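You operate a simulated robot arm through the tools that you are given. There is no shell and no other tool. Be economical: measure what you need, move in short steps, check, and stop when the job is done.

The job below is to be done with a simulated two-armed robot. You get a single attempt, and the scene is never put back.

TASK
Screw the cap back on the green oil bottle. Shut the stand drawer. Take the orange float marked "1" from the top of the steel table by the feed door and leave it on the top of the rigging stand. Put two of the limit switches from the sorting table top on the shelf under the blue bench. Put the orange brush on the sorting table top away on the top of the grey bench. Take the blue cup on the sorting table top and put it away on the top of the press bench. Open the grey drawer, fetch the blue brush and set it in the inside of the grey drawer, then shut the drawer. Take the carton marked "handmoor" from the sorting table top and leave it on the middle of the press bench. Press the caliper zero button three times. Put the pin pot on the top of the grey bench away on the shelf on the middle post. Shut the placard drawer. Do these in any order. Set down upright: limit switch, pin pot.

It is judged by the outcome, as a careful person would: the job done as asked, and still so three seconds after it is handed in. It fails if anything else is knocked over, pushed out of place, dropped, spilled or broken. A push-on lid holds only when it is set on centred and level and pressed home; a screw cap is set on level and turned clockwise until tight.

THE ROBOT
Two 7-joint arms with two-finger parallel grippers on one trunk, on a base that drives. Base frame: it is fixed to the floor where the robot stands at the start and does not move with it; the origin is under the middle of the robot, x ahead of it, y to its left, z up. Units: cm, rad, N and s.
The left shoulder is at the start at [6.2, 19.7, 115.4], the right one opposite. With the tool pointing down near the work surface each hand reaches from about 28 to 70 cm from the robot's upright axis, wherever it stands, measured 20 degrees to its own side. Places, roughly: blue brush (11x6x8 cm) [-160, -830, 90]; blue cup (6x6x6 cm) [-160, -820, 90]; caliper zero button [-220, -990, 90]; carton [-200, -825, 100]; green oil bottle [50, 0, 100]; grey drawer [-110, -990, 70]; inside of the grey drawer [-110, -1000, 70]; limit switch [-75, -825, 75]; middle of the press bench [-420, -910, 80]; orange brush (6x4x4 cm) [-150, -820, 90]; orange float [475, -350, 75]; pin pot (8x8x11 cm) [-100, -1000, 90]; placard drawer [570, -430, 70]; shelf on the middle post (24x15 cm) [-94, -118, 48]; shelf under the blue bench [-290, -1000, 20]; stand drawer [450, -500, 80]; top of the grey bench [-120, -1010, 90]; top of the press bench [370, 80, 80]; top of the rigging stand [470, -480, 90]. Payload 1.57 kg a hand.
Tool frame (each hand has its own): the origin (TCP) lies between the finger pads and is the grasp point; the fingertips stand 3 cm ahead of it; z points along the fingers, y is the line along which they close. The gripper opens to 11 cm. The fingers are 2.4 cm wide and 1.2 cm thick; the gripper's body (4.8 by 11.2 cm) begins 7.8 cm behind the TCP.
Orientation is that of the tool frame in the base frame, as a unit quaternion [w, x, y, z]. With the fingers straight down and closing along the base's y, the tool's x points along the base's -x, its y along +y and its z along -z.

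THE INTERFACE
- The arms move only by the tool arm_command. It takes "left_deltas", "right_deltas" or both (then of equal length, played together; a hand with none holds still); each is a list of rows, each an object (a shift or turn left out is 0, a gripper value left out holds the last) with "xyz": the shift along the base's x, y, z in cm, a list of three; "angular": the turn, a rotation vector about the base's x, y, z in rad, a list of three; "grip": the opening, from 0 (shut) to 1 (fully open). In form: [{"xyz": [dx, dy, dz], "angular": [ax, ay, az], "grip": grip}, ...]. A call has 1 to 12 rows; each row is the pose to reach, as a shift and turn from the pose commanded when the call began. Each row takes 0.2 s and may step no farther than 5 cm and 0.15 rad from the row before; otherwise, or with a gripper value out of range, the whole call is refused. Where a pose cannot be reached the arm comes as near as it can. A force on the tool above 40 N (or 10 N above the force at the start of the call, whichever is more), or a blocked arm, ends the call early, and 0.2 s more pass. The fingers move at their own pace (about 7.2 cm/s each) and stop on an object; they squeeze with about 43 N. The grip force told is the motor's: it shows also when the fingers shut on nothing. Time passes only in rows, and 0.2 s behind the last, so rows that repeat a pose let the fingers close. It gives the time, the measured TCP pose, the force on the tool (base axes), the opening and the grip force at its end, in the units of the frame above (readings bear some noise), with the torque about the TCP (base axes, N m) and any sound that the robot's microphone picked up, and new pictures: "pictures" is both (left out), scene, wrist or none (wrist: the cameras of the hands that moved).
- Cameras (640 x 400 px; columns grow to the right, rows downward): "scene" is now at [9.93, 1.7, 172.91]; the picture's right is [0.21, -0.98, -0.00], its down [-0.82, -0.18, -0.54] and it looks along [0.53, 0.11, -0.84] (base axes); focal length 272 px, centre (320, 200). "left" rides on the left gripper at [7, -1.6, -14.2] in its tool frame; the picture's right is [0.23, 0.97, 0.00], its down [-0.86, 0.20, -0.48] and it looks along [-0.47, 0.11, 0.88] (tool axes); focal length 222 px, centre (320, 200). "right" rides on the right gripper at [7, 1.6, -14.1] in its tool frame; the picture's right is [-0.23, 0.97, 0.00], its down [-0.85, -0.20, -0.48] and it looks along [-0.47, -0.11, 0.88] (tool axes); focal length 222 px, centre (320, 200). There is no depth. A picture from a camera that has moved, and an enlarged one, comes with that camera's place and axes in the base frame and with its lens.
- move_column(by): slides the trunk up (or, below 0, down) by that many cm; the arms and the scene camera ride with it, the base frame stays. It gives what a move gives, with no picture.
- base_move(legs): drives the robot by 1 to 6 legs, each [ahead, left, turn to the left] in cm, cm and rad, along the robot's own axes; the way and the turn of a leg run together, so that a leg with both is an arc; at most 150 cm and 3.142 rad a leg. The arms and the cameras ride along, it lands a little off, and it stops where it bumps. It gives what a move gives, and a new picture of the scene camera.
- head_to(pan, tilt): turns the head with the scene camera to pan (to the left, within 1.501 rad either way) and tilt (down, from -0.506 to 1.204), counted from straight ahead of the robot. It gives what a move gives, and a new picture of the scene camera.
- zoom(camera, box): a new picture of the part [left, top, right, bottom] of that camera's present view, enlarged. The clock stands still meanwhile.
- hand_in(): hands the job in; it is judged then, once.

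Go step by step. Nothing tells you exact positions but the pictures and the camera data: compare them with the known pose of the tool, close in by small moves and look again before you grip or let go. The budget is 546 turns and 360 pictures, counting those below and the enlarged ones. Unless the task says otherwise, let go and move clear before handing in.

The tools are called after "Emit:" by a JSON object that holds its "name" and its "arguments". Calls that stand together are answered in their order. arm_command: Moves the arms, as the interface text tells. Its arguments: {"type":"object","properties":{"left_deltas":{"type":"array"},"right_deltas":{"type":"array"},"pictures":{"type":"string","enum":["both","scene","wrist","none"]}},"required":[]} The other tools are called the same way: move_column (by) slides the trunk up or down; base_move (legs) drives the base; head_to (pan, tilt) turns the head that bears the scene camera; zoom (camera, box) takes an enlarged picture of a part of a camera's view; hand_in () hands the job in.

At the start:

```text
time: 0.0
left_eef_pos: [46.3, 23.47, 129.9]
left_ee_rot: [0.0, -0.001, 1.0, 0.0]
left_wrist_force: [0.0, -0.2, -0.7]
left_wrist_torque: [0.0, -0.01, 0.01]
left_opening: 11.0
left_grip_force: 0.2
right_eef_pos: [35.19, -14.81, 121.71]
right_ee_rot: [-0.001, 0.0, 1.0, 0.0]
right_wrist_force: [0.5, -0.2, 0.4]
right_wrist_torque: [-0.03, 0.0, 0.01]
right_opening: 11.0
right_grip_force: 0.1
trunk travel left (down, up): [-75.0, 24.0]
robot x, y, heading: [-0.15, -0.29, 0.001]
head pan, tilt: [0.215, 1.0]
```

scene: 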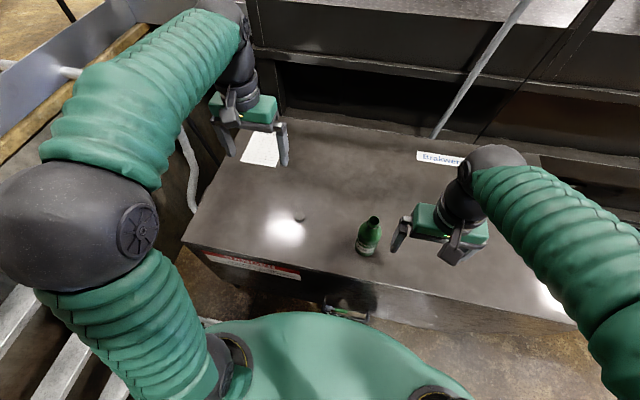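
right: 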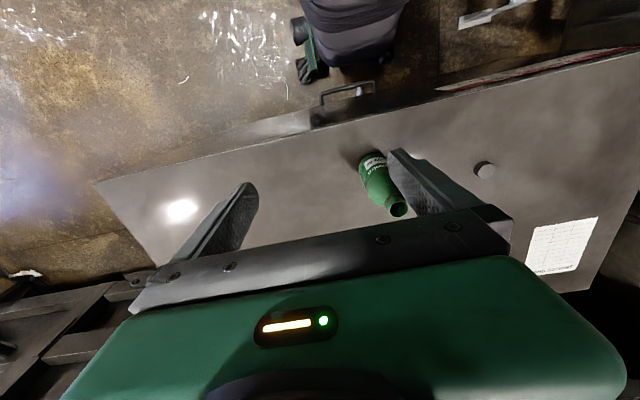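
left: 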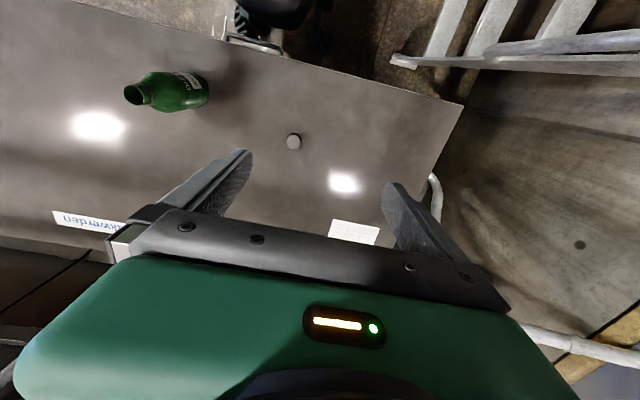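

The green bottle stands open near (47, -6) and its cap lies near (54, 18) on a table top about 87 cm high. I'll look closer at both first.

Emit:
{"name": "zoom", "arguments": {"camera": "scene", "box": [260, 180, 420, 280]}}

Emit:
{"name": "zoom", "arguments": {"camera": "left", "box": [100, 40, 340, 190]}}

```text
4.00 times, centred on (340, 230) of scene
camera zoom: at [9.93, 1.7, 172.91], right [0.21, -0.98, 0.0], down [-0.82, -0.18, -0.54], along [0.53, 0.11, -0.84], focal length 1086 px, centre (240, 80)
```

zoom: 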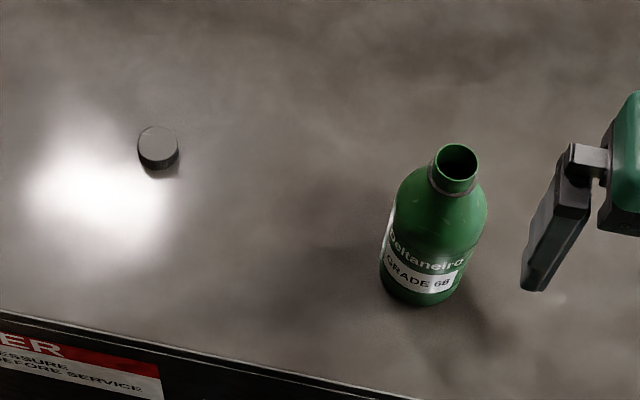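

```text
2.67 times, centred on (220, 115) of left
camera zoom: at [39.37, 21.74, 144.06], right [-0.23, 0.97, 0.0], down [0.86, 0.2, 0.48], along [0.47, 0.11, -0.88], focal length 592 px, centre (587, 427)
```

zoom: 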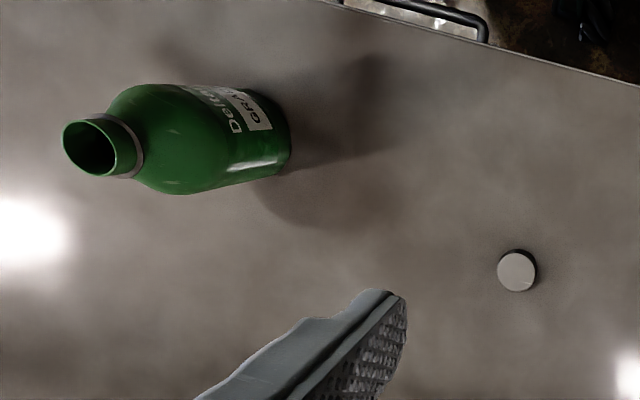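

Emit:
{"name": "arm_command", "arguments": {"left_deltas": [{"xyz": [2, -1.3, -4]}, {"xyz": [4, -2.6, -8]}, {"xyz": [6, -4, -12]}, {"xyz": [8, -5, -16]}, {"xyz": [8.2, -5.2, -20]}, {"xyz": [8.2, -5.2, -25]}, {"xyz": [8.2, -5.2, -28], "grip": 0.6}, {"xyz": [8.2, -5.2, -28]}], "pictures": "both"}}

```text
time: 1.8
left_eef_pos: [54.29, 18.2, 101.96]
left_ee_rot: [0.0, 0.001, 1.0, 0.001]
left_wrist_force: [0.7, 0.6, 0.4]
left_wrist_torque: [0.01, 0.02, 0.0]
left_opening: 6.59
left_grip_force: 0.2
right_eef_pos: [34.94, -14.95, 121.77]
right_ee_rot: [0.0, 0.0, 1.0, 0.0]
right_wrist_force: [-0.4, -0.1, -0.7]
right_wrist_torque: [0.0, 0.01, 0.02]
right_opening: 11.01
right_grip_force: 0.0
trunk travel left (down, up): [-75.0, 24.0]
robot x, y, heading: [-0.01, 0.02, 0.01]
head pan, tilt: [0.215, 1.0]
camera scene: at [9.98, 1.68, 172.91], right [0.21, -0.98, 0.0], down [-0.82, -0.18, -0.54], along [0.53, 0.12, -0.84], focal length 272 px, centre (320, 200)
camera left: at [47.4, 16.51, 116.03], right [-0.23, 0.97, 0.0], down [0.85, 0.2, 0.48], along [0.47, 0.11, -0.88], focal length 222 px, centre (320, 200)
```

scene: 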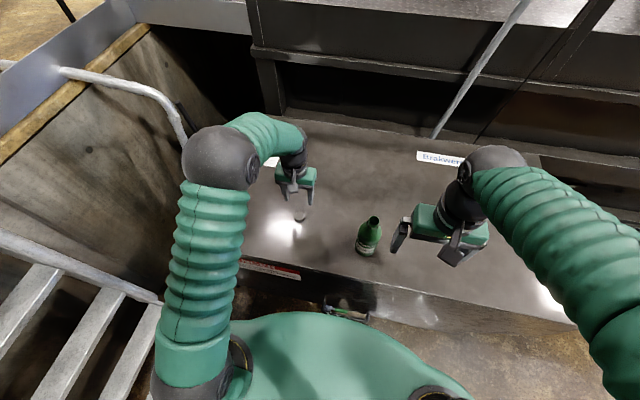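
left: 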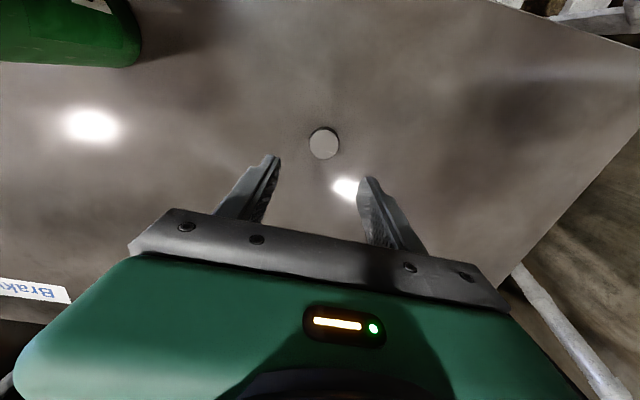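

Emit:
{"name": "arm_command", "arguments": {"left_deltas": [{"angular": [0, 0, 0.14]}, {"angular": [0, 0, 0.28]}, {"angular": [0, 0, 0.42]}, {"angular": [0, 0, 0.56]}, {"angular": [0, 0, 0.7]}, {"angular": [0, 0, 0.84]}, {"angular": [0, 0, 0.98]}, {"angular": [0, 0, 1.12]}, {"angular": [0, 0, 1.26]}, {"angular": [0, 0, 1.4]}, {"xyz": [0.1, 0.2, -4], "angular": [0, 0, 1.5]}, {"xyz": [0.1, 0.2, -4], "angular": [0, 0, 1.5]}], "pictures": "wrist"}}

```text
time: 4.4
left_eef_pos: [54.49, 18.32, 97.95]
left_ee_rot: [-0.001, -0.682, 0.731, 0.0]
left_wrist_force: [0.1, 0.2, -0.7]
left_wrist_torque: [-0.02, 0.0, -0.05]
left_opening: 6.56
left_grip_force: 0.1
right_eef_pos: [35.12, -14.94, 121.93]
right_ee_rot: [-0.001, 0.0, 1.0, -0.001]
right_wrist_force: [-0.3, -1.1, -0.4]
right_wrist_torque: [-0.02, 0.01, 0.0]
right_opening: 11.0
right_grip_force: 0.1
trunk travel left (down, up): [-75.0, 24.0]
robot x, y, heading: [0.3, -0.07, 0.005]
head pan, tilt: [0.215, 1.0]
camera left: at [55.73, 11.36, 112.05], right [-0.99, -0.16, 0.0], down [-0.14, 0.87, 0.48], along [-0.08, 0.47, -0.88], focal length 222 px, centre (320, 200)
```

left: 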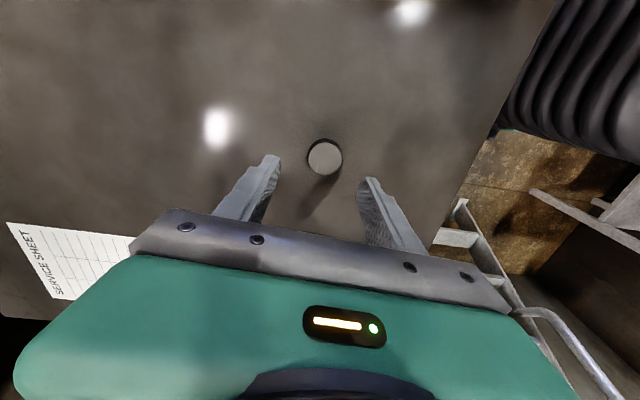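

Emit:
{"name": "arm_command", "arguments": {"left_deltas": [{"xyz": [-0.2, 0.2, -3]}, {"xyz": [-0.3, 0.3, -5.5]}, {"xyz": [-0.3, 0.3, -6.5]}, {"xyz": [-0.3, 0.3, -6.5]}], "pictures": "wrist"}}

```text
time: 5.4
left_eef_pos: [54.28, 18.64, 91.43]
left_ee_rot: [0.0, -0.682, 0.731, 0.001]
left_wrist_force: [-0.3, 1.1, -0.8]
left_wrist_torque: [-0.02, 0.02, 0.02]
left_opening: 6.62
left_grip_force: 0.1
right_eef_pos: [35.06, -14.92, 121.95]
right_ee_rot: [0.0, 0.0, 1.0, -0.001]
right_wrist_force: [0.9, 0.2, 0.9]
right_wrist_torque: [0.0, 0.04, -0.03]
right_opening: 11.01
right_grip_force: 0.1
trunk travel left (down, up): [-75.0, 24.0]
robot x, y, heading: [0.14, -0.18, -0.003]
head pan, tilt: [0.215, 1.0]
camera left: at [55.36, 11.52, 105.59], right [-0.99, -0.16, 0.0], down [-0.14, 0.87, 0.48], along [-0.08, 0.47, -0.88], focal length 222 px, centre (320, 200)
```

left: 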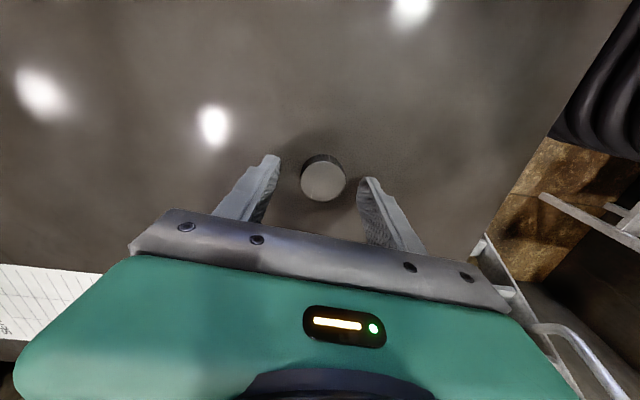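

Emit:
{"name": "arm_command", "arguments": {"left_deltas": [{"xyz": [-0.3, 0.35, 0]}, {"xyz": [-0.3, 0.35, -0.6]}, {"xyz": [-0.3, 0.35, -1.2]}, {"xyz": [-0.3, 0.35, -1.2]}], "pictures": "wrist"}}

```text
time: 6.3
left_eef_pos: [54.01, 19.0, 91.02]
left_ee_rot: [0.004, -0.682, 0.731, -0.003]
left_wrist_force: [-5.8, -0.5, 36.5]
left_wrist_torque: [-0.24, 1.79, 0.0]
left_opening: 7.14
left_grip_force: 2.9
right_eef_pos: [34.79, -15.18, 121.93]
right_ee_rot: [0.001, 0.001, 1.0, 0.001]
right_wrist_force: [-0.2, 0.2, -0.8]
right_wrist_torque: [0.02, 0.05, 0.02]
right_opening: 10.99
right_grip_force: 0.0
trunk travel left (down, up): [-75.0, 24.0]
robot x, y, heading: [0.29, -0.3, 0.004]
head pan, tilt: [0.215, 1.0]
stopped in row 4 (left hand): the force on the tool passed its limit at 41 N (the readings are from after the stop); the commanded pose is now the measured one
camera left: at [55.1, 11.84, 105.13], right [-0.99, -0.16, -0.01], down [-0.14, 0.87, 0.48], along [-0.07, 0.47, -0.88], focal length 222 px, centre (320, 200)
```

left: 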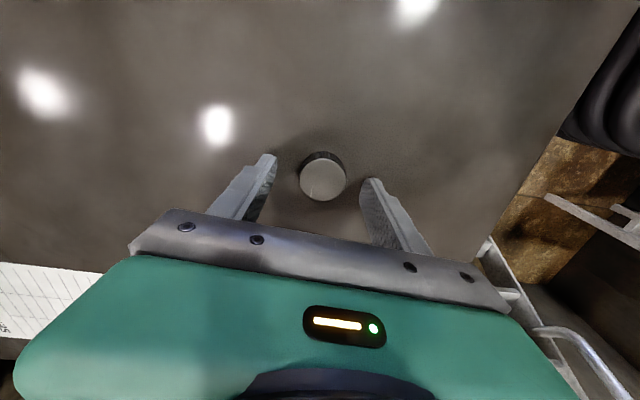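

Emit:
{"name": "arm_command", "arguments": {"left_deltas": [{"xyz": [0, 0, 0.5]}, {"xyz": [0, 0, 0.5], "grip": 0.25}, {"xyz": [0, 0, 0.5], "grip": 0.2}, {"xyz": [0, 0, 0.5], "grip": 0.2}, {"xyz": [0, 0, 0.5], "grip": 0.2}], "pictures": "wrist"}}

```text
time: 7.5
left_eef_pos: [54.24, 19.0, 91.15]
left_ee_rot: [0.003, -0.681, 0.732, -0.001]
left_wrist_force: [0.7, 0.0, -0.2]
left_wrist_torque: [-0.03, 0.0, -0.03]
left_opening: 3.29
left_grip_force: 41.3
right_eef_pos: [35.06, -14.85, 121.92]
right_ee_rot: [0.0, 0.0, 1.0, 0.0]
right_wrist_force: [0.0, 0.2, -0.1]
right_wrist_torque: [0.0, 0.01, -0.04]
right_opening: 10.97
right_grip_force: 0.1
trunk travel left (down, up): [-75.0, 24.0]
robot x, y, heading: [0.06, 0.29, -0.002]
head pan, tilt: [0.215, 1.0]
camera left: at [55.26, 11.96, 105.22], right [-0.99, -0.16, -0.01], down [-0.14, 0.87, 0.48], along [-0.07, 0.47, -0.88], focal length 222 px, centre (320, 200)
```

left: 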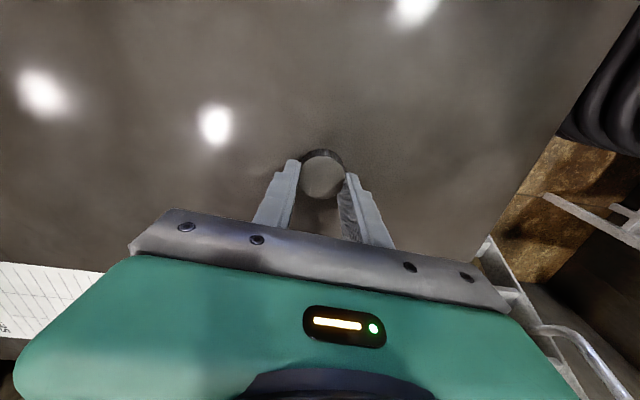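

Emit:
{"name": "arm_command", "arguments": {"left_deltas": [{"xyz": [0, 0, 2]}, {"xyz": [0, 0, 5]}, {"xyz": [0, 0, 10]}, {"xyz": [0, 0, 15]}, {"xyz": [0, 0, 20]}, {"xyz": [0, 0, 25]}, {"xyz": [0, 0, 27]}, {"xyz": [0, 0, 27]}], "right_deltas": [{"xyz": [0, 1, -2], "angular": [0, -0.14, 0]}, {"xyz": [0, 2, -4], "angular": [0, -0.28, 0]}, {"xyz": [0, 3, -6], "angular": [0, -0.42, 0]}, {"xyz": [0, 4, -8], "angular": [0, -0.56, 0]}, {"xyz": [0, 5, -10], "angular": [0, -0.7, 0]}, {"xyz": [0, 6, -12], "angular": [0, -0.84, 0]}, {"xyz": [0, 7, -14], "angular": [0, -0.9, 0]}, {"xyz": [0.5, 8.5, -16], "angular": [0, -0.9, 0]}], "pictures": "both"}}

```text
time: 9.3
left_eef_pos: [53.91, 19.18, 118.44]
left_ee_rot: [0.004, -0.681, 0.732, -0.001]
left_wrist_force: [-0.2, 0.1, 0.3]
left_wrist_torque: [0.02, 0.0, -0.02]
left_opening: 3.29
left_grip_force: 40.6
right_eef_pos: [40.49, -0.27, 112.99]
right_ee_rot: [0.441, 0.029, 0.897, 0.019]
right_wrist_force: [-0.1, -0.4, -0.2]
right_wrist_torque: [-0.02, -0.03, 0.01]
right_opening: 11.0
right_grip_force: 0.0
right hand out of reach, approached as far as the arm can: row 3, 4, 5, 6, 7, 8
trunk travel left (down, up): [-75.0, 24.0]
robot x, y, heading: [0.11, 0.17, 0.0]
head pan, tilt: [0.215, 1.0]
camera scene: at [9.77, 1.73, 173.08], right [0.21, -0.98, 0.0], down [-0.82, -0.18, -0.54], along [0.53, 0.11, -0.84], focal length 272 px, centre (320, 200)
camera right: at [25.0, 1.8, 116.15], right [0.17, 0.96, 0.24], down [0.14, -0.26, 0.96], along [0.98, -0.13, -0.17], focal length 222 px, centre (320, 200)
camera left: at [55.06, 12.02, 132.53], right [-0.99, -0.16, -0.01], down [-0.14, 0.87, 0.48], along [-0.07, 0.47, -0.88], focal length 222 px, centre (320, 200)
```

scene: 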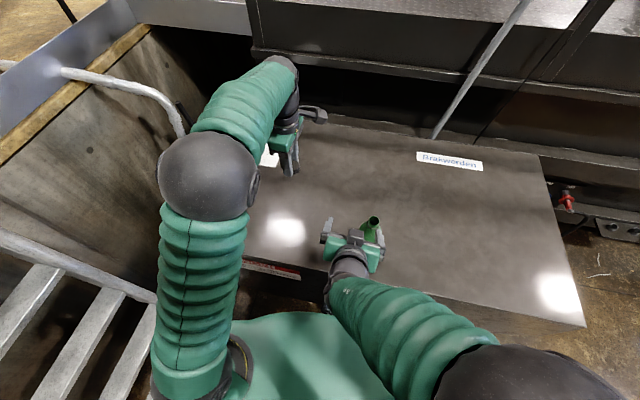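
right: 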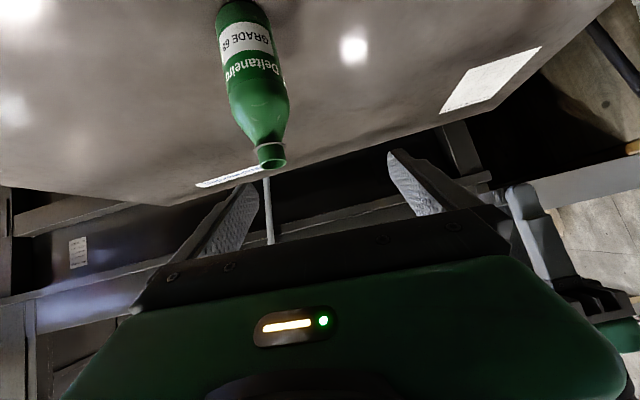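
left: 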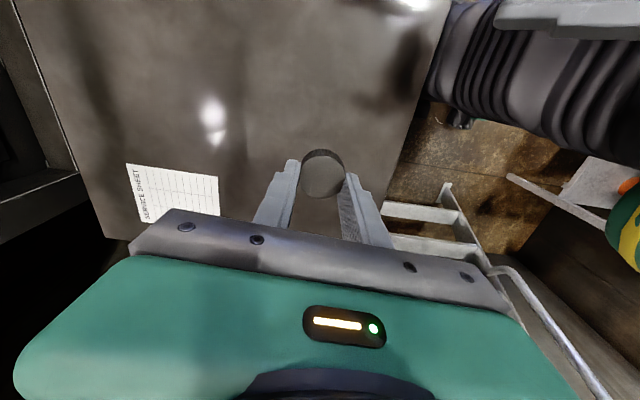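

Emit:
{"name": "arm_command", "arguments": {"right_deltas": [{"xyz": [-0.5, -1.5, 2], "angular": [0, 0.06, 0]}, {"xyz": [-0.5, -2.5, 4], "angular": [0, 0.2, 0]}, {"xyz": [-0.5, -3.5, 6], "angular": [0, 0.34, 0]}, {"xyz": [-0.5, -4.5, 8], "angular": [0, 0.48, 0]}, {"xyz": [-0.5, -5.5, 10], "angular": [0, 0.62, 0]}, {"xyz": [-0.5, -6.5, 12], "angular": [0, 0.76, 0]}, {"xyz": [-0.5, -8.5, 14], "angular": [0, 0.9, 0]}, {"xyz": [-0.5, -8.5, 14], "angular": [0, 0.9, 0]}], "pictures": "none"}}

```text
time: 11.1
left_eef_pos: [54.22, 18.92, 118.14]
left_ee_rot: [0.003, -0.682, 0.732, -0.002]
left_wrist_force: [-0.1, 0.4, -1.2]
left_wrist_torque: [0.0, 0.02, 0.01]
left_opening: 3.28
left_grip_force: 41.1
right_eef_pos: [39.16, -8.59, 125.08]
right_ee_rot: [0.0, 0.0, 1.0, -0.001]
right_wrist_force: [-0.4, -0.3, 0.5]
right_wrist_torque: [0.01, 0.04, 0.0]
right_opening: 10.97
right_grip_force: 0.2
right hand out of reach, approached as far as the arm can: row 1
trunk travel left (down, up): [-75.0, 24.0]
robot x, y, heading: [-0.2, 0.43, 0.001]
head pan, tilt: [0.215, 1.0]
```

Emit:
{"name": "arm_command", "arguments": {"right_deltas": [{"xyz": [1, -2, 0], "angular": [0, 0, 0.14]}, {"xyz": [2, -4, 0], "angular": [0, 0, 0.28]}, {"xyz": [3, -6, 0], "angular": [0, 0, 0.42]}, {"xyz": [4, -8, 0], "angular": [0, 0, 0.56]}, {"xyz": [5, -10, 0], "angular": [0, 0, 0.7]}, {"xyz": [6, -12, 0], "angular": [0, 0, 0.84]}, {"xyz": [7, -14, 0], "angular": [0, 0, 0.98]}, {"xyz": [8, -16, 0], "angular": [0, 0, 1.12]}, {"xyz": [9, -17, 0], "angular": [0, 0, 1.26]}, {"xyz": [10, -17, 0], "angular": [0, 0, 1.4]}, {"xyz": [10, -17, 0], "angular": [0, 0, 1.54]}, {"xyz": [10, -17, -2], "angular": [0, 0, 1.57]}], "pictures": "none"}}

Emit:
{"name": "arm_command", "arguments": {"right_deltas": [{"xyz": [0, 0, -2], "angular": [0.14, 0, 0]}, {"xyz": [0, 0, -4], "angular": [0.28, 0, 0]}, {"xyz": [0, 0, -6], "angular": [0.42, 0, 0]}, {"xyz": [0, 0, -8], "angular": [0.56, 0, 0]}, {"xyz": [0, 0, -10], "angular": [0.7, 0, 0]}, {"xyz": [0, 0, -12], "angular": [0.84, 0, 0]}, {"xyz": [0, 0, -14], "angular": [0.98, 0, 0]}, {"xyz": [0, 0, -16], "angular": [1.0, 0, 0]}, {"xyz": [0, 0, -16], "angular": [1.0, 0, 0]}], "pictures": "both"}}

```text
time: 13.7
left_eef_pos: [54.23, 18.93, 118.19]
left_ee_rot: [0.004, -0.681, 0.732, -0.001]
left_wrist_force: [0.9, 0.5, -0.3]
left_wrist_torque: [0.0, 0.01, 0.0]
left_opening: 3.26
left_grip_force: 41.2
right_eef_pos: [49.1, -25.49, 123.22]
right_ee_rot: [0.0, 0.707, -0.707, -0.001]
right_wrist_force: [0.2, -0.3, -0.1]
right_wrist_torque: [-0.03, 0.01, 0.04]
right_opening: 10.97
right_grip_force: 0.1
trunk travel left (down, up): [-75.0, 24.0]
robot x, y, heading: [0.13, 0.08, -0.001]
head pan, tilt: [0.215, 1.0]
```

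```text
time: 15.7
left_eef_pos: [54.29, 18.87, 118.09]
left_ee_rot: [0.003, -0.682, 0.732, 0.0]
left_wrist_force: [0.2, 0.3, -0.2]
left_wrist_torque: [-0.02, 0.01, -0.02]
left_opening: 3.3
left_grip_force: 41.1
right_eef_pos: [49.09, -25.45, 107.06]
right_ee_rot: [0.34, -0.62, 0.62, 0.34]
right_wrist_force: [-0.6, 0.0, -0.1]
right_wrist_torque: [0.01, 0.0, 0.03]
right_opening: 10.99
right_grip_force: 0.0
trunk travel left (down, up): [-75.0, 24.0]
robot x, y, heading: [-0.1, -0.1, 0.001]
head pan, tilt: [0.215, 1.0]
camera scene: at [10.09, 1.47, 172.9], right [0.21, -0.98, 0.0], down [-0.82, -0.18, -0.54], along [0.53, 0.12, -0.84], focal length 272 px, centre (320, 200)
camera right: at [47.48, -41.1, 108.84], right [-0.97, 0.12, 0.19], down [0.2, 0.06, 0.98], along [0.11, 0.99, -0.08], focal length 222 px, centre (320, 200)
```

scene: 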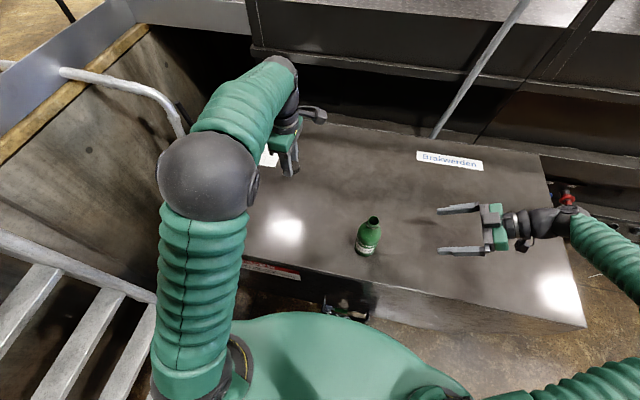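
right: 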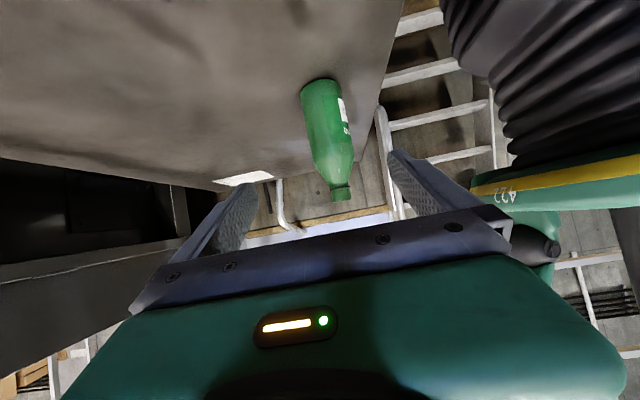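

Emit:
{"name": "arm_command", "arguments": {"right_deltas": [{"xyz": [-0.4, 3.5, -2.25]}, {"xyz": [-0.9, 7, -4.5]}, {"xyz": [-0.9, 10, -6.5]}, {"xyz": [-0.9, 10, -6.5]}], "pictures": "both"}}

```text
time: 16.7
left_eef_pos: [54.27, 18.95, 118.13]
left_ee_rot: [0.004, -0.681, 0.732, -0.001]
left_wrist_force: [-0.2, 0.1, -0.7]
left_wrist_torque: [0.02, 0.0, 0.0]
left_opening: 3.28
left_grip_force: 40.8
right_eef_pos: [48.21, -15.57, 100.66]
right_ee_rot: [0.34, -0.62, 0.621, 0.339]
right_wrist_force: [-0.1, -0.6, -0.8]
right_wrist_torque: [-0.01, -0.01, 0.02]
right_opening: 10.98
right_grip_force: 0.1
trunk travel left (down, up): [-75.0, 24.0]
robot x, y, heading: [-0.33, -0.1, 0.003]
head pan, tilt: [0.215, 1.0]
camera scene: at [10.11, 1.47, 172.9], right [0.21, -0.98, 0.0], down [-0.82, -0.18, -0.54], along [0.53, 0.12, -0.84], focal length 272 px, centre (320, 200)
camera right: at [46.5, -31.17, 102.41], right [-0.97, 0.12, 0.19], down [0.2, 0.06, 0.98], along [0.11, 0.99, -0.08], focal length 222 px, centre (320, 200)
```

scene: 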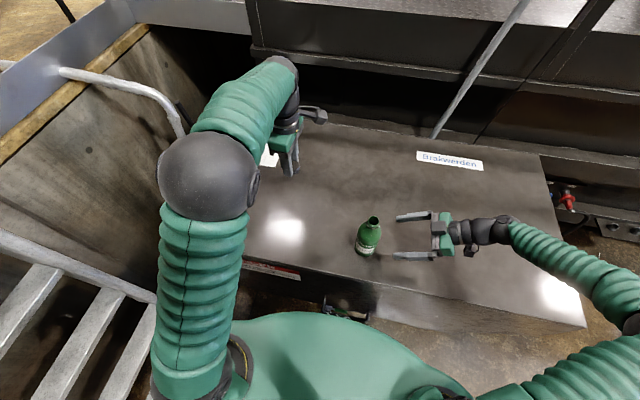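
right: 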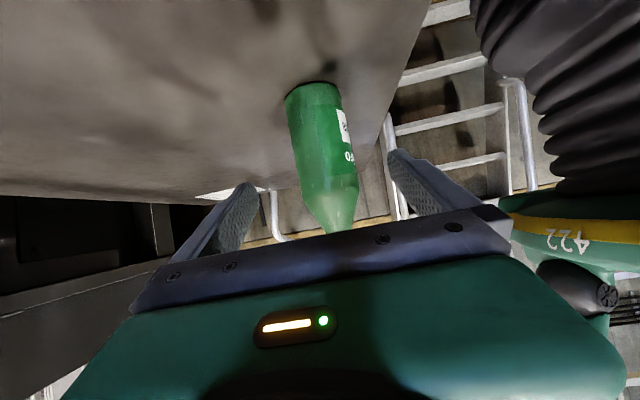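

Emit:
{"name": "arm_command", "arguments": {"right_deltas": [{"xyz": [-0.4, 3.3, -2.1]}, {"xyz": [-0.4, 6.5, -4.2]}, {"xyz": [-0.4, 9.5, -6.1]}, {"xyz": [-0.4, 9.5, -6.1]}], "pictures": "both"}}

```text
time: 17.7
left_eef_pos: [54.3, 18.91, 118.28]
left_ee_rot: [0.004, -0.681, 0.732, -0.002]
left_wrist_force: [0.4, 0.3, 0.2]
left_wrist_torque: [0.01, 0.02, -0.01]
left_opening: 3.29
left_grip_force: 41.0
right_eef_pos: [47.74, -6.0, 94.62]
right_ee_rot: [-0.339, 0.62, -0.62, -0.34]
right_wrist_force: [-0.5, 0.1, 0.5]
right_wrist_torque: [-0.02, 0.01, 0.02]
right_opening: 11.01
right_grip_force: 0.0
trunk travel left (down, up): [-75.0, 24.0]
robot x, y, heading: [0.22, 0.34, -0.003]
head pan, tilt: [0.215, 1.0]
camera scene: at [10.11, 1.52, 172.9], right [0.21, -0.98, 0.0], down [-0.82, -0.18, -0.54], along [0.53, 0.12, -0.84], focal length 272 px, centre (320, 200)
camera right: at [46.06, -21.6, 96.36], right [-0.97, 0.12, 0.19], down [0.2, 0.06, 0.98], along [0.11, 0.99, -0.08], focal length 222 px, centre (320, 200)
```

scene: 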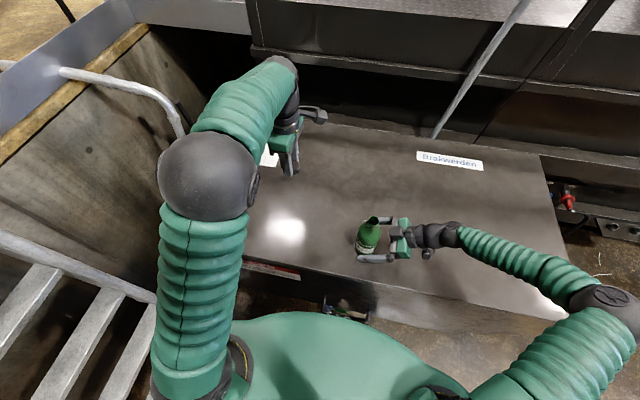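
right: 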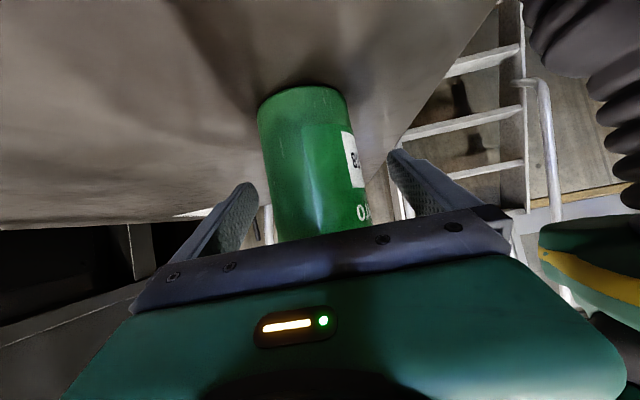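

Bottle sits between the right fingers. I close on it slowly.

Emit:
{"name": "arm_command", "arguments": {"right_deltas": [{"grip": 0.8}, {"grip": 0.7}, {"grip": 0.65}, {"grip": 0.6}, {"grip": 0.55}, {"grip": 0.5}, {"grip": 0.45}, {"grip": 0.45}], "pictures": "scene"}}

Emit:
{"name": "zoom", "arguments": {"camera": "scene", "box": [300, 190, 460, 290]}}

```text
time: 19.5
left_eef_pos: [54.33, 18.9, 118.16]
left_ee_rot: [0.003, -0.681, 0.732, -0.002]
left_wrist_force: [-0.2, -0.8, -0.5]
left_wrist_torque: [0.02, -0.02, 0.02]
left_opening: 3.29
left_grip_force: 40.7
right_eef_pos: [47.88, -6.04, 94.67]
right_ee_rot: [0.339, -0.62, 0.62, 0.34]
right_wrist_force: [2.1, -0.4, 2.0]
right_wrist_torque: [-0.01, -0.32, 0.0]
right_opening: 6.57
right_grip_force: 43.2
trunk travel left (down, up): [-75.0, 24.0]
robot x, y, heading: [0.09, -0.06, 0.001]
head pan, tilt: [0.215, 1.0]
camera scene: at [10.16, 1.52, 172.9], right [0.21, -0.98, 0.0], down [-0.82, -0.18, -0.54], along [0.53, 0.12, -0.84], focal length 272 px, centre (320, 200)
```

scene: 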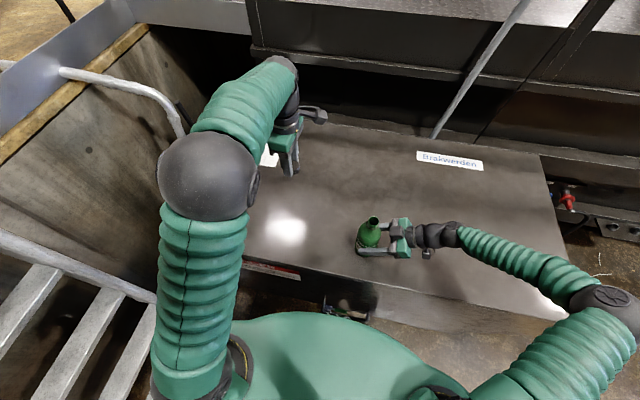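

```text
4.00 times, centred on (380, 240) of scene
camera zoom: at [10.16, 1.52, 172.9], right [0.21, -0.98, 0.0], down [-0.82, -0.18, -0.54], along [0.53, 0.12, -0.84], focal length 1086 px, centre (80, 40)
```

zoom: 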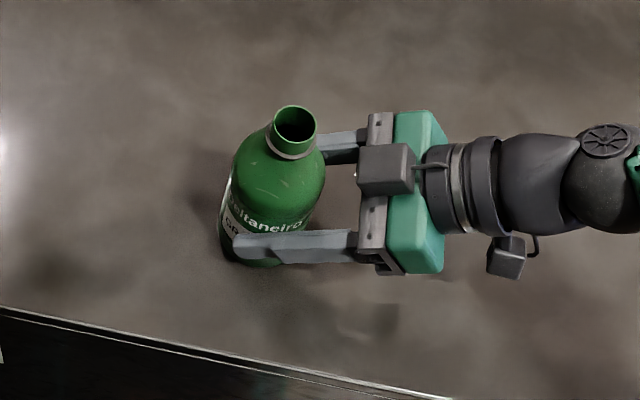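

Emit:
{"name": "arm_command", "arguments": {"left_deltas": [{"xyz": [-1, -4.5, 0]}, {"xyz": [-2, -9, 0]}, {"xyz": [-3, -13.5, 0]}, {"xyz": [-4.5, -18, 0]}, {"xyz": [-6, -22, 0]}, {"xyz": [-6.3, -24.4, -2]}, {"xyz": [-6.3, -24.4, -4]}, {"xyz": [-6.3, -24.4, -4]}], "pictures": "both"}}

Emit:
{"name": "zoom", "arguments": {"camera": "scene", "box": [300, 160, 460, 260]}}

Emit:
{"name": "zoom", "arguments": {"camera": "left", "box": [220, 100, 420, 225]}}

```text
time: 21.5
left_eef_pos: [51.14, -0.23, 116.74]
left_ee_rot: [-0.009, 0.726, -0.687, 0.028]
left_wrist_force: [-0.5, 0.3, -0.6]
left_wrist_torque: [0.01, -0.01, -0.03]
left_opening: 3.29
left_grip_force: 41.1
right_eef_pos: [47.67, -5.9, 94.64]
right_ee_rot: [0.339, -0.62, 0.62, 0.339]
right_wrist_force: [-0.2, -1.8, 1.1]
right_wrist_torque: [0.04, -0.01, 0.01]
right_opening: 6.58
right_grip_force: 43.6
trunk travel left (down, up): [-75.0, 24.0]
robot x, y, heading: [-0.15, -0.05, 0.001]
head pan, tilt: [0.215, 1.0]
stopped in row 8 (left hand): the arm was blocked; the commanded pose is now the measured one
camera scene: at [10.17, 1.4, 172.86], right [0.21, -0.98, 0.0], down [-0.82, -0.18, -0.54], along [0.53, 0.12, -0.84], focal length 272 px, centre (320, 200)
camera left: at [52.34, -6.81, 131.06], right [-0.96, -0.28, -0.04], down [-0.27, 0.85, 0.44], along [-0.09, 0.44, -0.9], focal length 222 px, centre (320, 200)
```

scene: 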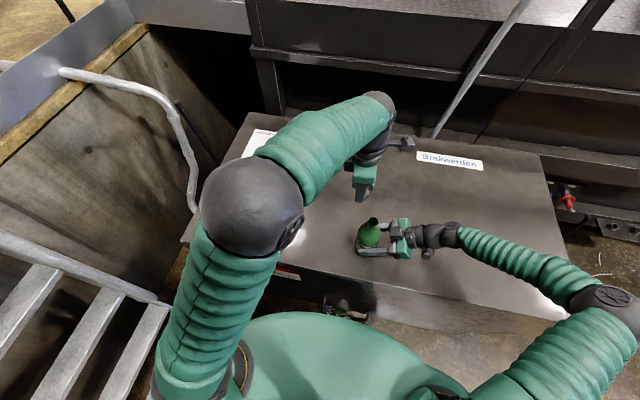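
left: 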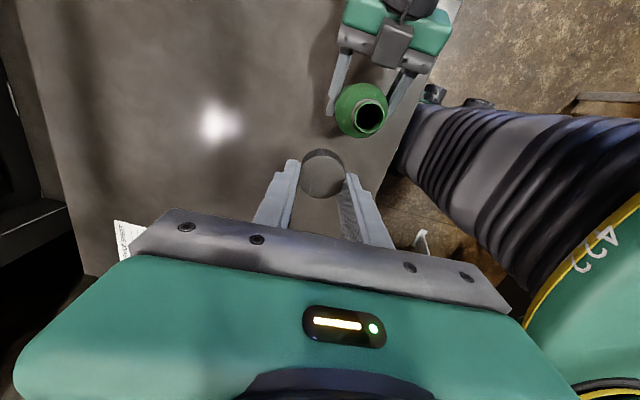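

```text
4.00 times, centred on (380, 210) of scene
camera zoom: at [10.17, 1.4, 172.86], right [0.21, -0.98, 0.0], down [-0.82, -0.18, -0.54], along [0.53, 0.12, -0.84], focal length 1086 px, centre (80, 160)
```

zoom: 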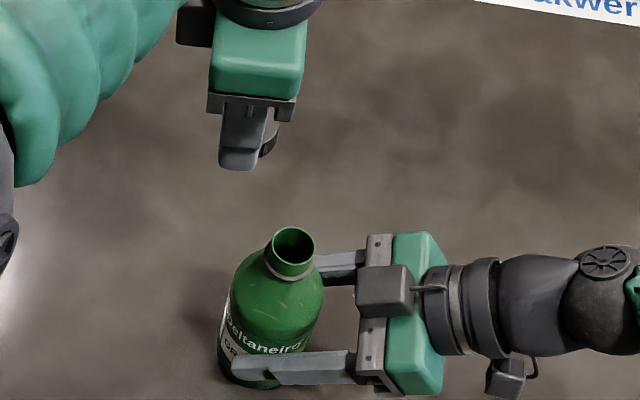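

```text
3.20 times, centred on (320, 162) of left
camera zoom: at [52.34, -6.81, 131.06], right [-0.96, -0.28, -0.04], down [-0.27, 0.85, 0.44], along [-0.09, 0.44, -0.9], focal length 711 px, centre (320, 320)
```

zoom: 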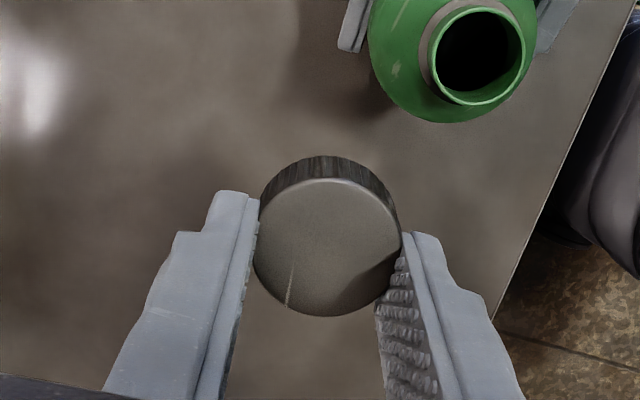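

Emit:
{"name": "arm_command", "arguments": {"left_deltas": [{"xyz": [0, 2, 1], "angular": [0.0255, 0.053, 0]}, {"xyz": [-0.5, 3, 1], "angular": [0.0255, 0.053, 0]}, {"xyz": [-0.5, 3, 1], "angular": [0.0255, 0.053, 0]}], "pictures": "none"}}

Emit:
{"name": "arm_command", "arguments": {"left_deltas": [{"angular": [0, 0, -0.14]}, {"angular": [0, 0, -0.28]}, {"angular": [0, 0, -0.42]}, {"angular": [0, 0, -0.56]}, {"angular": [0, 0, -0.7]}, {"angular": [0, 0, -0.84]}, {"angular": [0, 0, -0.98]}, {"angular": [0, 0, -1.1]}, {"angular": [0, 0, -1.1]}], "pictures": "none"}}

```text
time: 22.3
left_eef_pos: [50.12, 1.79, 117.5]
left_ee_rot: [0.002, 0.719, -0.695, -0.002]
left_wrist_force: [-0.8, -0.2, -0.8]
left_wrist_torque: [0.02, 0.04, 0.01]
left_opening: 3.27
left_grip_force: 41.0
right_eef_pos: [47.58, -5.97, 94.65]
right_ee_rot: [0.34, -0.62, 0.62, 0.34]
right_wrist_force: [1.7, 1.5, 3.4]
right_wrist_torque: [0.23, -0.09, -0.04]
right_opening: 6.57
right_grip_force: 42.8
trunk travel left (down, up): [-75.0, 24.0]
robot x, y, heading: [-0.05, 0.09, 0.001]
head pan, tilt: [0.215, 1.0]
```

```text
time: 24.3
left_eef_pos: [50.16, 1.73, 117.55]
left_ee_rot: [-0.001, -0.25, 0.968, 0.001]
left_wrist_force: [-0.4, 0.1, 0.2]
left_wrist_torque: [-0.04, 0.0, 0.02]
left_opening: 3.29
left_grip_force: 41.3
right_eef_pos: [47.71, -6.04, 94.79]
right_ee_rot: [0.34, -0.62, 0.621, 0.339]
right_wrist_force: [-0.2, 0.0, 0.7]
right_wrist_torque: [-0.01, -0.02, 0.01]
right_opening: 6.53
right_grip_force: 43.6
trunk travel left (down, up): [-75.0, 24.0]
robot x, y, heading: [0.05, 0.1, 0.001]
head pan, tilt: [0.215, 1.0]
```

Emit:
{"name": "arm_command", "arguments": {"left_deltas": [{"xyz": [-1, -3.5, 0]}, {"xyz": [-2.2, -7.2, 0]}, {"xyz": [-2.2, -7.2, -3]}, {"xyz": [-2.2, -7.2, -4.5]}, {"xyz": [-2.2, -7.2, -4.5]}], "pictures": "scene"}}

Emit:
{"name": "zoom", "arguments": {"camera": "scene", "box": [320, 160, 448, 240]}}

Emit:
{"name": "zoom", "arguments": {"camera": "left", "box": [220, 100, 420, 225]}}

Emit:
{"name": "zoom", "arguments": {"camera": "right", "box": [160, 80, 480, 280]}}

```text
time: 25.5
left_eef_pos: [47.94, -5.28, 113.37]
left_ee_rot: [-0.001, -0.251, 0.968, 0.001]
left_wrist_force: [-0.4, -0.3, 0.5]
left_wrist_torque: [0.03, -0.01, -0.02]
left_opening: 3.31
left_grip_force: 40.7
right_eef_pos: [47.63, -5.9, 94.73]
right_ee_rot: [0.34, -0.62, 0.621, 0.338]
right_wrist_force: [0.1, 0.0, 0.0]
right_wrist_torque: [-0.03, -0.04, -0.01]
right_opening: 6.55
right_grip_force: 42.9
trunk travel left (down, up): [-75.0, 24.0]
robot x, y, heading: [0.27, -0.1, -0.002]
head pan, tilt: [0.215, 1.0]
camera scene: at [10.12, 1.46, 172.92], right [0.21, -0.98, 0.0], down [-0.82, -0.18, -0.54], along [0.53, 0.12, -0.84], focal length 272 px, centre (320, 200)
```

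scene: 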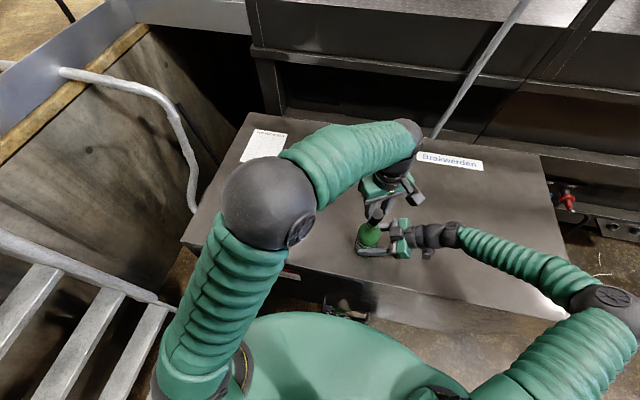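

```text
5.00 times, centred on (384, 200) of scene
camera zoom: at [10.12, 1.46, 172.92], right [0.21, -0.98, 0.0], down [-0.82, -0.18, -0.54], along [0.53, 0.12, -0.84], focal length 1358 px, centre (0, 200)
```

zoom: 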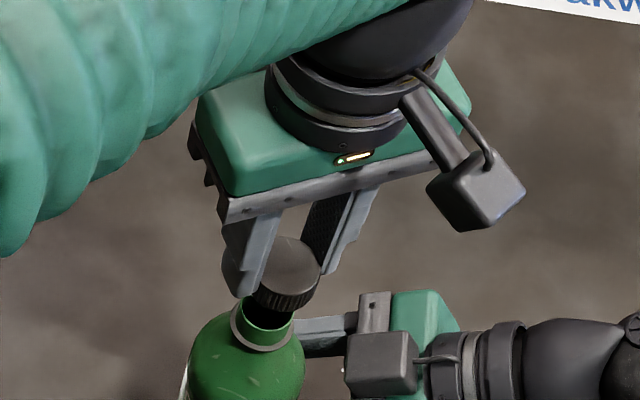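

```text
3.20 times, centred on (320, 162) of left
camera zoom: at [42.71, -10.13, 127.36], right [-0.67, 0.74, 0.0], down [0.65, 0.59, 0.48], along [0.35, 0.32, -0.88], focal length 711 px, centre (320, 320)
```

zoom: 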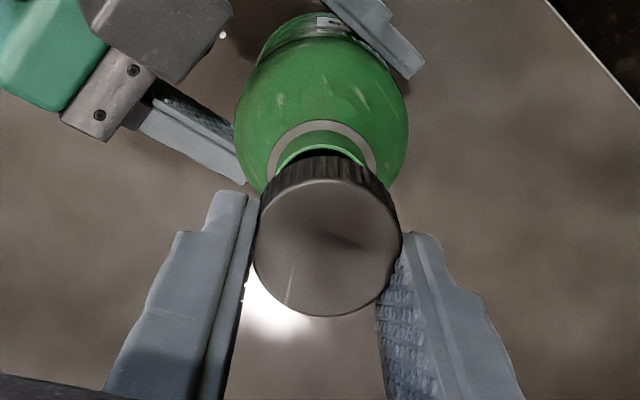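

```text
2.00 times, centred on (320, 180) of right
camera zoom: at [45.93, -21.6, 96.49], right [-0.97, 0.12, 0.19], down [0.2, 0.06, 0.98], along [0.11, 0.99, -0.08], focal length 444 px, centre (320, 240)
```

zoom: 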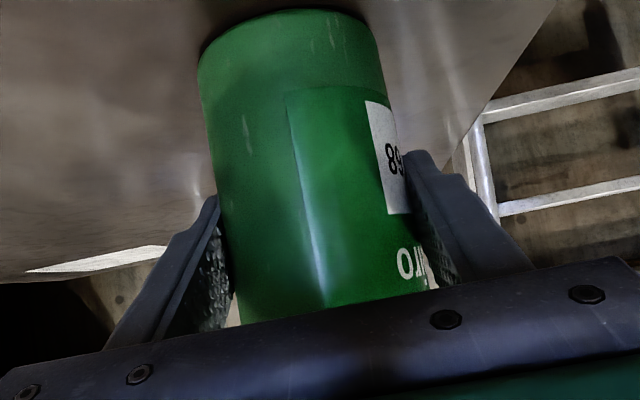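

Emit:
{"name": "arm_command", "arguments": {"left_deltas": [{"xyz": [0.3, 0.1, -1.5]}, {"xyz": [0.4, 0.1, -3]}, {"xyz": [0.4, 0.1, -3.2]}, {"xyz": [0.4, 0.1, -3.2]}], "pictures": "none"}}

Emit:
{"name": "zoom", "arguments": {"camera": "scene", "box": [344, 190, 408, 230]}}

Emit:
{"name": "zoom", "arguments": {"camera": "left", "box": [260, 125, 388, 205]}}

```text
time: 26.5
left_eef_pos: [48.33, -5.26, 109.92]
left_ee_rot: [-0.002, -0.25, 0.968, 0.002]
left_wrist_force: [-0.9, -0.5, -0.1]
left_wrist_torque: [0.03, 0.0, -0.02]
left_opening: 3.26
left_grip_force: 41.1
right_eef_pos: [47.73, -5.98, 94.83]
right_ee_rot: [-0.34, 0.62, -0.62, -0.34]
right_wrist_force: [0.5, -0.2, -0.7]
right_wrist_torque: [0.0, -0.04, -0.01]
right_opening: 6.54
right_grip_force: 42.2
trunk travel left (down, up): [-75.0, 24.0]
robot x, y, heading: [0.02, 0.07, -0.005]
head pan, tilt: [0.215, 1.0]
```

```text
10.00 times, centred on (376, 210) of scene
camera zoom: at [10.21, 1.37, 172.9], right [0.21, -0.98, 0.0], down [-0.82, -0.18, -0.54], along [0.52, 0.12, -0.84], focal length 2716 px, centre (-240, 100)
```

zoom: 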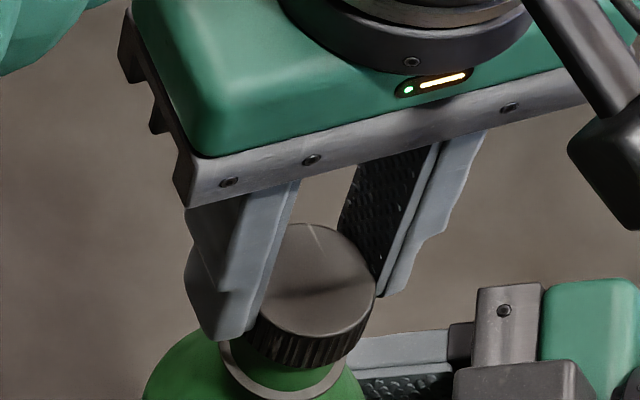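

```text
5.00 times, centred on (324, 165) of left
camera zoom: at [43.13, -10.11, 124.07], right [-0.67, 0.74, 0.0], down [0.65, 0.59, 0.48], along [0.35, 0.32, -0.88], focal length 1111 px, centre (300, 375)
```

zoom: 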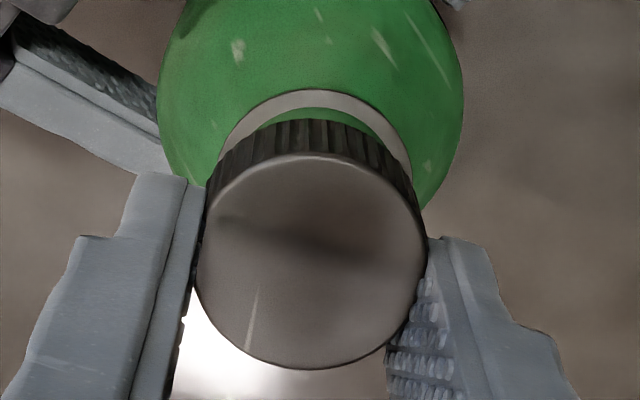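

Emit:
{"name": "arm_command", "arguments": {"left_deltas": [{"xyz": [0.1, 0.17, -0.3]}, {"xyz": [0.1, 0.17, -0.6]}, {"xyz": [0.1, 0.17, -0.8]}, {"xyz": [0.1, 0.17, -1.0]}], "pictures": "none"}}

Emit:
{"name": "zoom", "arguments": {"camera": "scene", "box": [344, 190, 408, 230]}}

Emit:
{"name": "zoom", "arguments": {"camera": "left", "box": [260, 125, 388, 205]}}

```text
time: 27.5
left_eef_pos: [48.4, -5.26, 109.03]
left_ee_rot: [-0.003, -0.25, 0.968, 0.0]
left_wrist_force: [-3.0, -0.7, 2.6]
left_wrist_torque: [-0.06, 0.16, -0.06]
left_opening: 3.28
left_grip_force: 41.0
right_eef_pos: [47.64, -6.15, 94.72]
right_ee_rot: [0.339, -0.62, 0.621, 0.339]
right_wrist_force: [2.9, 0.6, -2.9]
right_wrist_torque: [-0.17, 0.33, 0.0]
right_opening: 6.56
right_grip_force: 42.7
trunk travel left (down, up): [-75.0, 24.0]
robot x, y, heading: [0.2, 0.05, -0.0]
head pan, tilt: [0.215, 1.0]
```

```text
10.00 times, centred on (376, 210) of scene
camera zoom: at [10.19, 1.38, 172.91], right [0.21, -0.98, 0.0], down [-0.82, -0.18, -0.54], along [0.53, 0.12, -0.84], focal length 2716 px, centre (-240, 100)
```

zoom: 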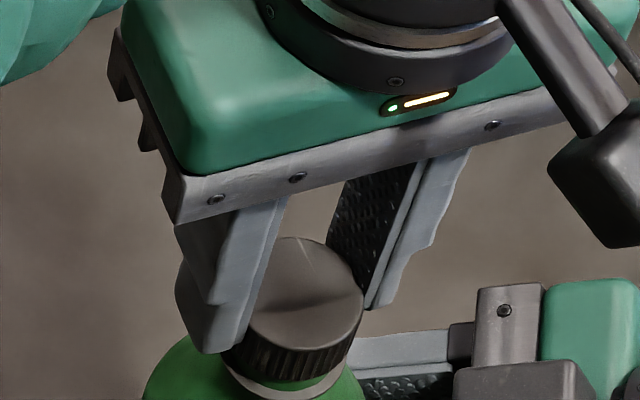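

```text
5.00 times, centred on (324, 165) of left
camera zoom: at [43.2, -9.93, 123.11], right [-0.67, 0.74, 0.0], down [0.65, 0.59, 0.48], along [0.35, 0.32, -0.88], focal length 1111 px, centre (300, 375)
```

zoom: 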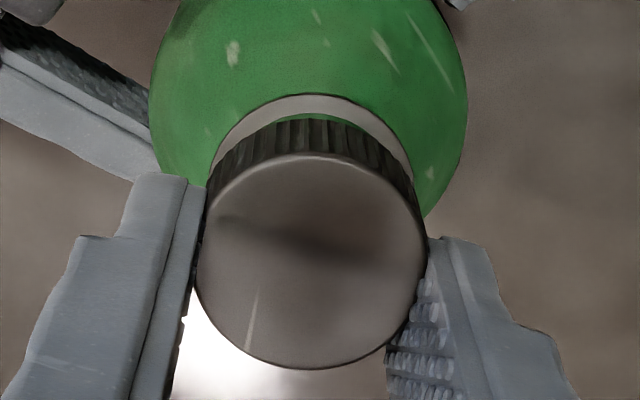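

Emit:
{"name": "arm_command", "arguments": {"left_deltas": [{"xyz": [-0.1, 0, -0.15], "angular": [0, 0, 0]}, {"xyz": [-0.1, 0, -0.25], "angular": [0, 0, -0.14]}, {"xyz": [-0.1, 0, -0.3], "angular": [0, 0, -0.28]}, {"xyz": [-0.1, 0, -0.3], "angular": [0, 0, -0.42]}, {"xyz": [-0.1, 0, -0.3], "angular": [0, 0, -0.56]}], "pictures": "none"}}

Emit:
{"name": "zoom", "arguments": {"camera": "left", "box": [260, 125, 388, 205]}}

```text
time: 28.7
left_eef_pos: [48.31, -5.28, 108.62]
left_ee_rot: [-0.002, 0.028, 1.0, 0.0]
left_wrist_force: [3.7, -12.3, -0.3]
left_wrist_torque: [-0.79, -0.32, 0.11]
left_opening: 3.29
left_grip_force: 40.6
right_eef_pos: [47.55, -5.94, 94.68]
right_ee_rot: [-0.339, 0.621, -0.62, -0.34]
right_wrist_force: [-5.0, 11.6, 0.1]
right_wrist_torque: [-1.0, -0.34, 0.08]
right_opening: 6.53
right_grip_force: 43.0
trunk travel left (down, up): [-75.0, 24.0]
robot x, y, heading: [0.36, -0.07, -0.002]
head pan, tilt: [0.215, 1.0]
```

```text
5.00 times, centred on (324, 165) of left
camera zoom: at [41.31, -6.46, 122.75], right [-0.17, 0.99, 0.0], down [0.87, 0.15, 0.48], along [0.47, 0.08, -0.88], focal length 1111 px, centre (300, 375)
```

zoom: 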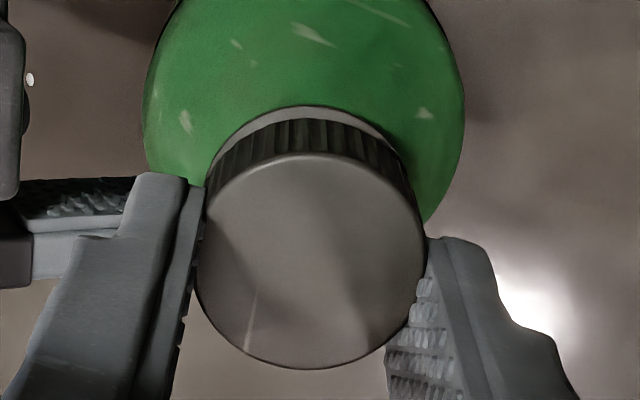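

Emit:
{"name": "arm_command", "arguments": {"left_deltas": [{"xyz": [0.1, -0.36, 0.05]}, {"xyz": [0.1, -0.36, 0.05]}], "pictures": "none"}}

Emit:
{"name": "arm_command", "arguments": {"left_deltas": [{"grip": 0.5}, {"grip": 0.5}, {"xyz": [-0.6, 0, 0]}, {"xyz": [-0.6, 0, 0]}], "pictures": "none"}}

Emit:
{"name": "zoom", "arguments": {"camera": "left", "box": [240, 115, 400, 215]}}

```text
time: 29.3
left_eef_pos: [48.32, -5.42, 108.68]
left_ee_rot: [-0.002, 0.027, 1.0, 0.003]
left_wrist_force: [3.5, -1.6, -1.7]
left_wrist_torque: [-0.38, -0.35, 0.01]
left_opening: 3.27
left_grip_force: 41.3
right_eef_pos: [47.6, -6.0, 94.71]
right_ee_rot: [0.34, -0.619, 0.621, 0.338]
right_wrist_force: [-2.9, 1.9, -0.3]
right_wrist_torque: [0.24, -0.04, 0.05]
right_opening: 6.6
right_grip_force: 43.1
trunk travel left (down, up): [-75.0, 24.0]
robot x, y, heading: [-0.03, 0.15, -0.001]
head pan, tilt: [0.215, 1.0]
```

```text
time: 30.3
left_eef_pos: [47.8, -5.46, 108.67]
left_ee_rot: [-0.002, 0.027, 1.0, 0.003]
left_wrist_force: [-0.6, 0.1, -0.9]
left_wrist_torque: [-0.01, 0.0, 0.01]
left_opening: 5.51
left_grip_force: 0.1
right_eef_pos: [47.66, -5.95, 94.8]
right_ee_rot: [0.34, -0.62, 0.62, 0.339]
right_wrist_force: [0.7, -1.0, 0.7]
right_wrist_torque: [0.09, -0.05, -0.07]
right_opening: 6.55
right_grip_force: 42.7
trunk travel left (down, up): [-75.0, 24.0]
robot x, y, heading: [0.2, -0.08, -0.005]
head pan, tilt: [0.215, 1.0]
```

```text
4.00 times, centred on (320, 165) of left
camera zoom: at [40.81, -6.77, 122.77], right [-0.17, 0.98, 0.0], down [0.87, 0.15, 0.48], along [0.47, 0.09, -0.88], focal length 888 px, centre (320, 340)
```

zoom: 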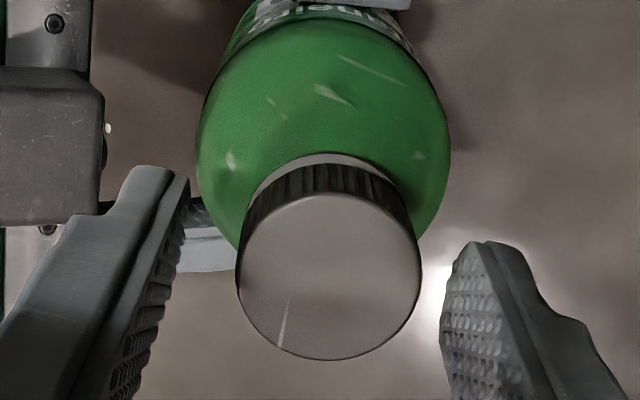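

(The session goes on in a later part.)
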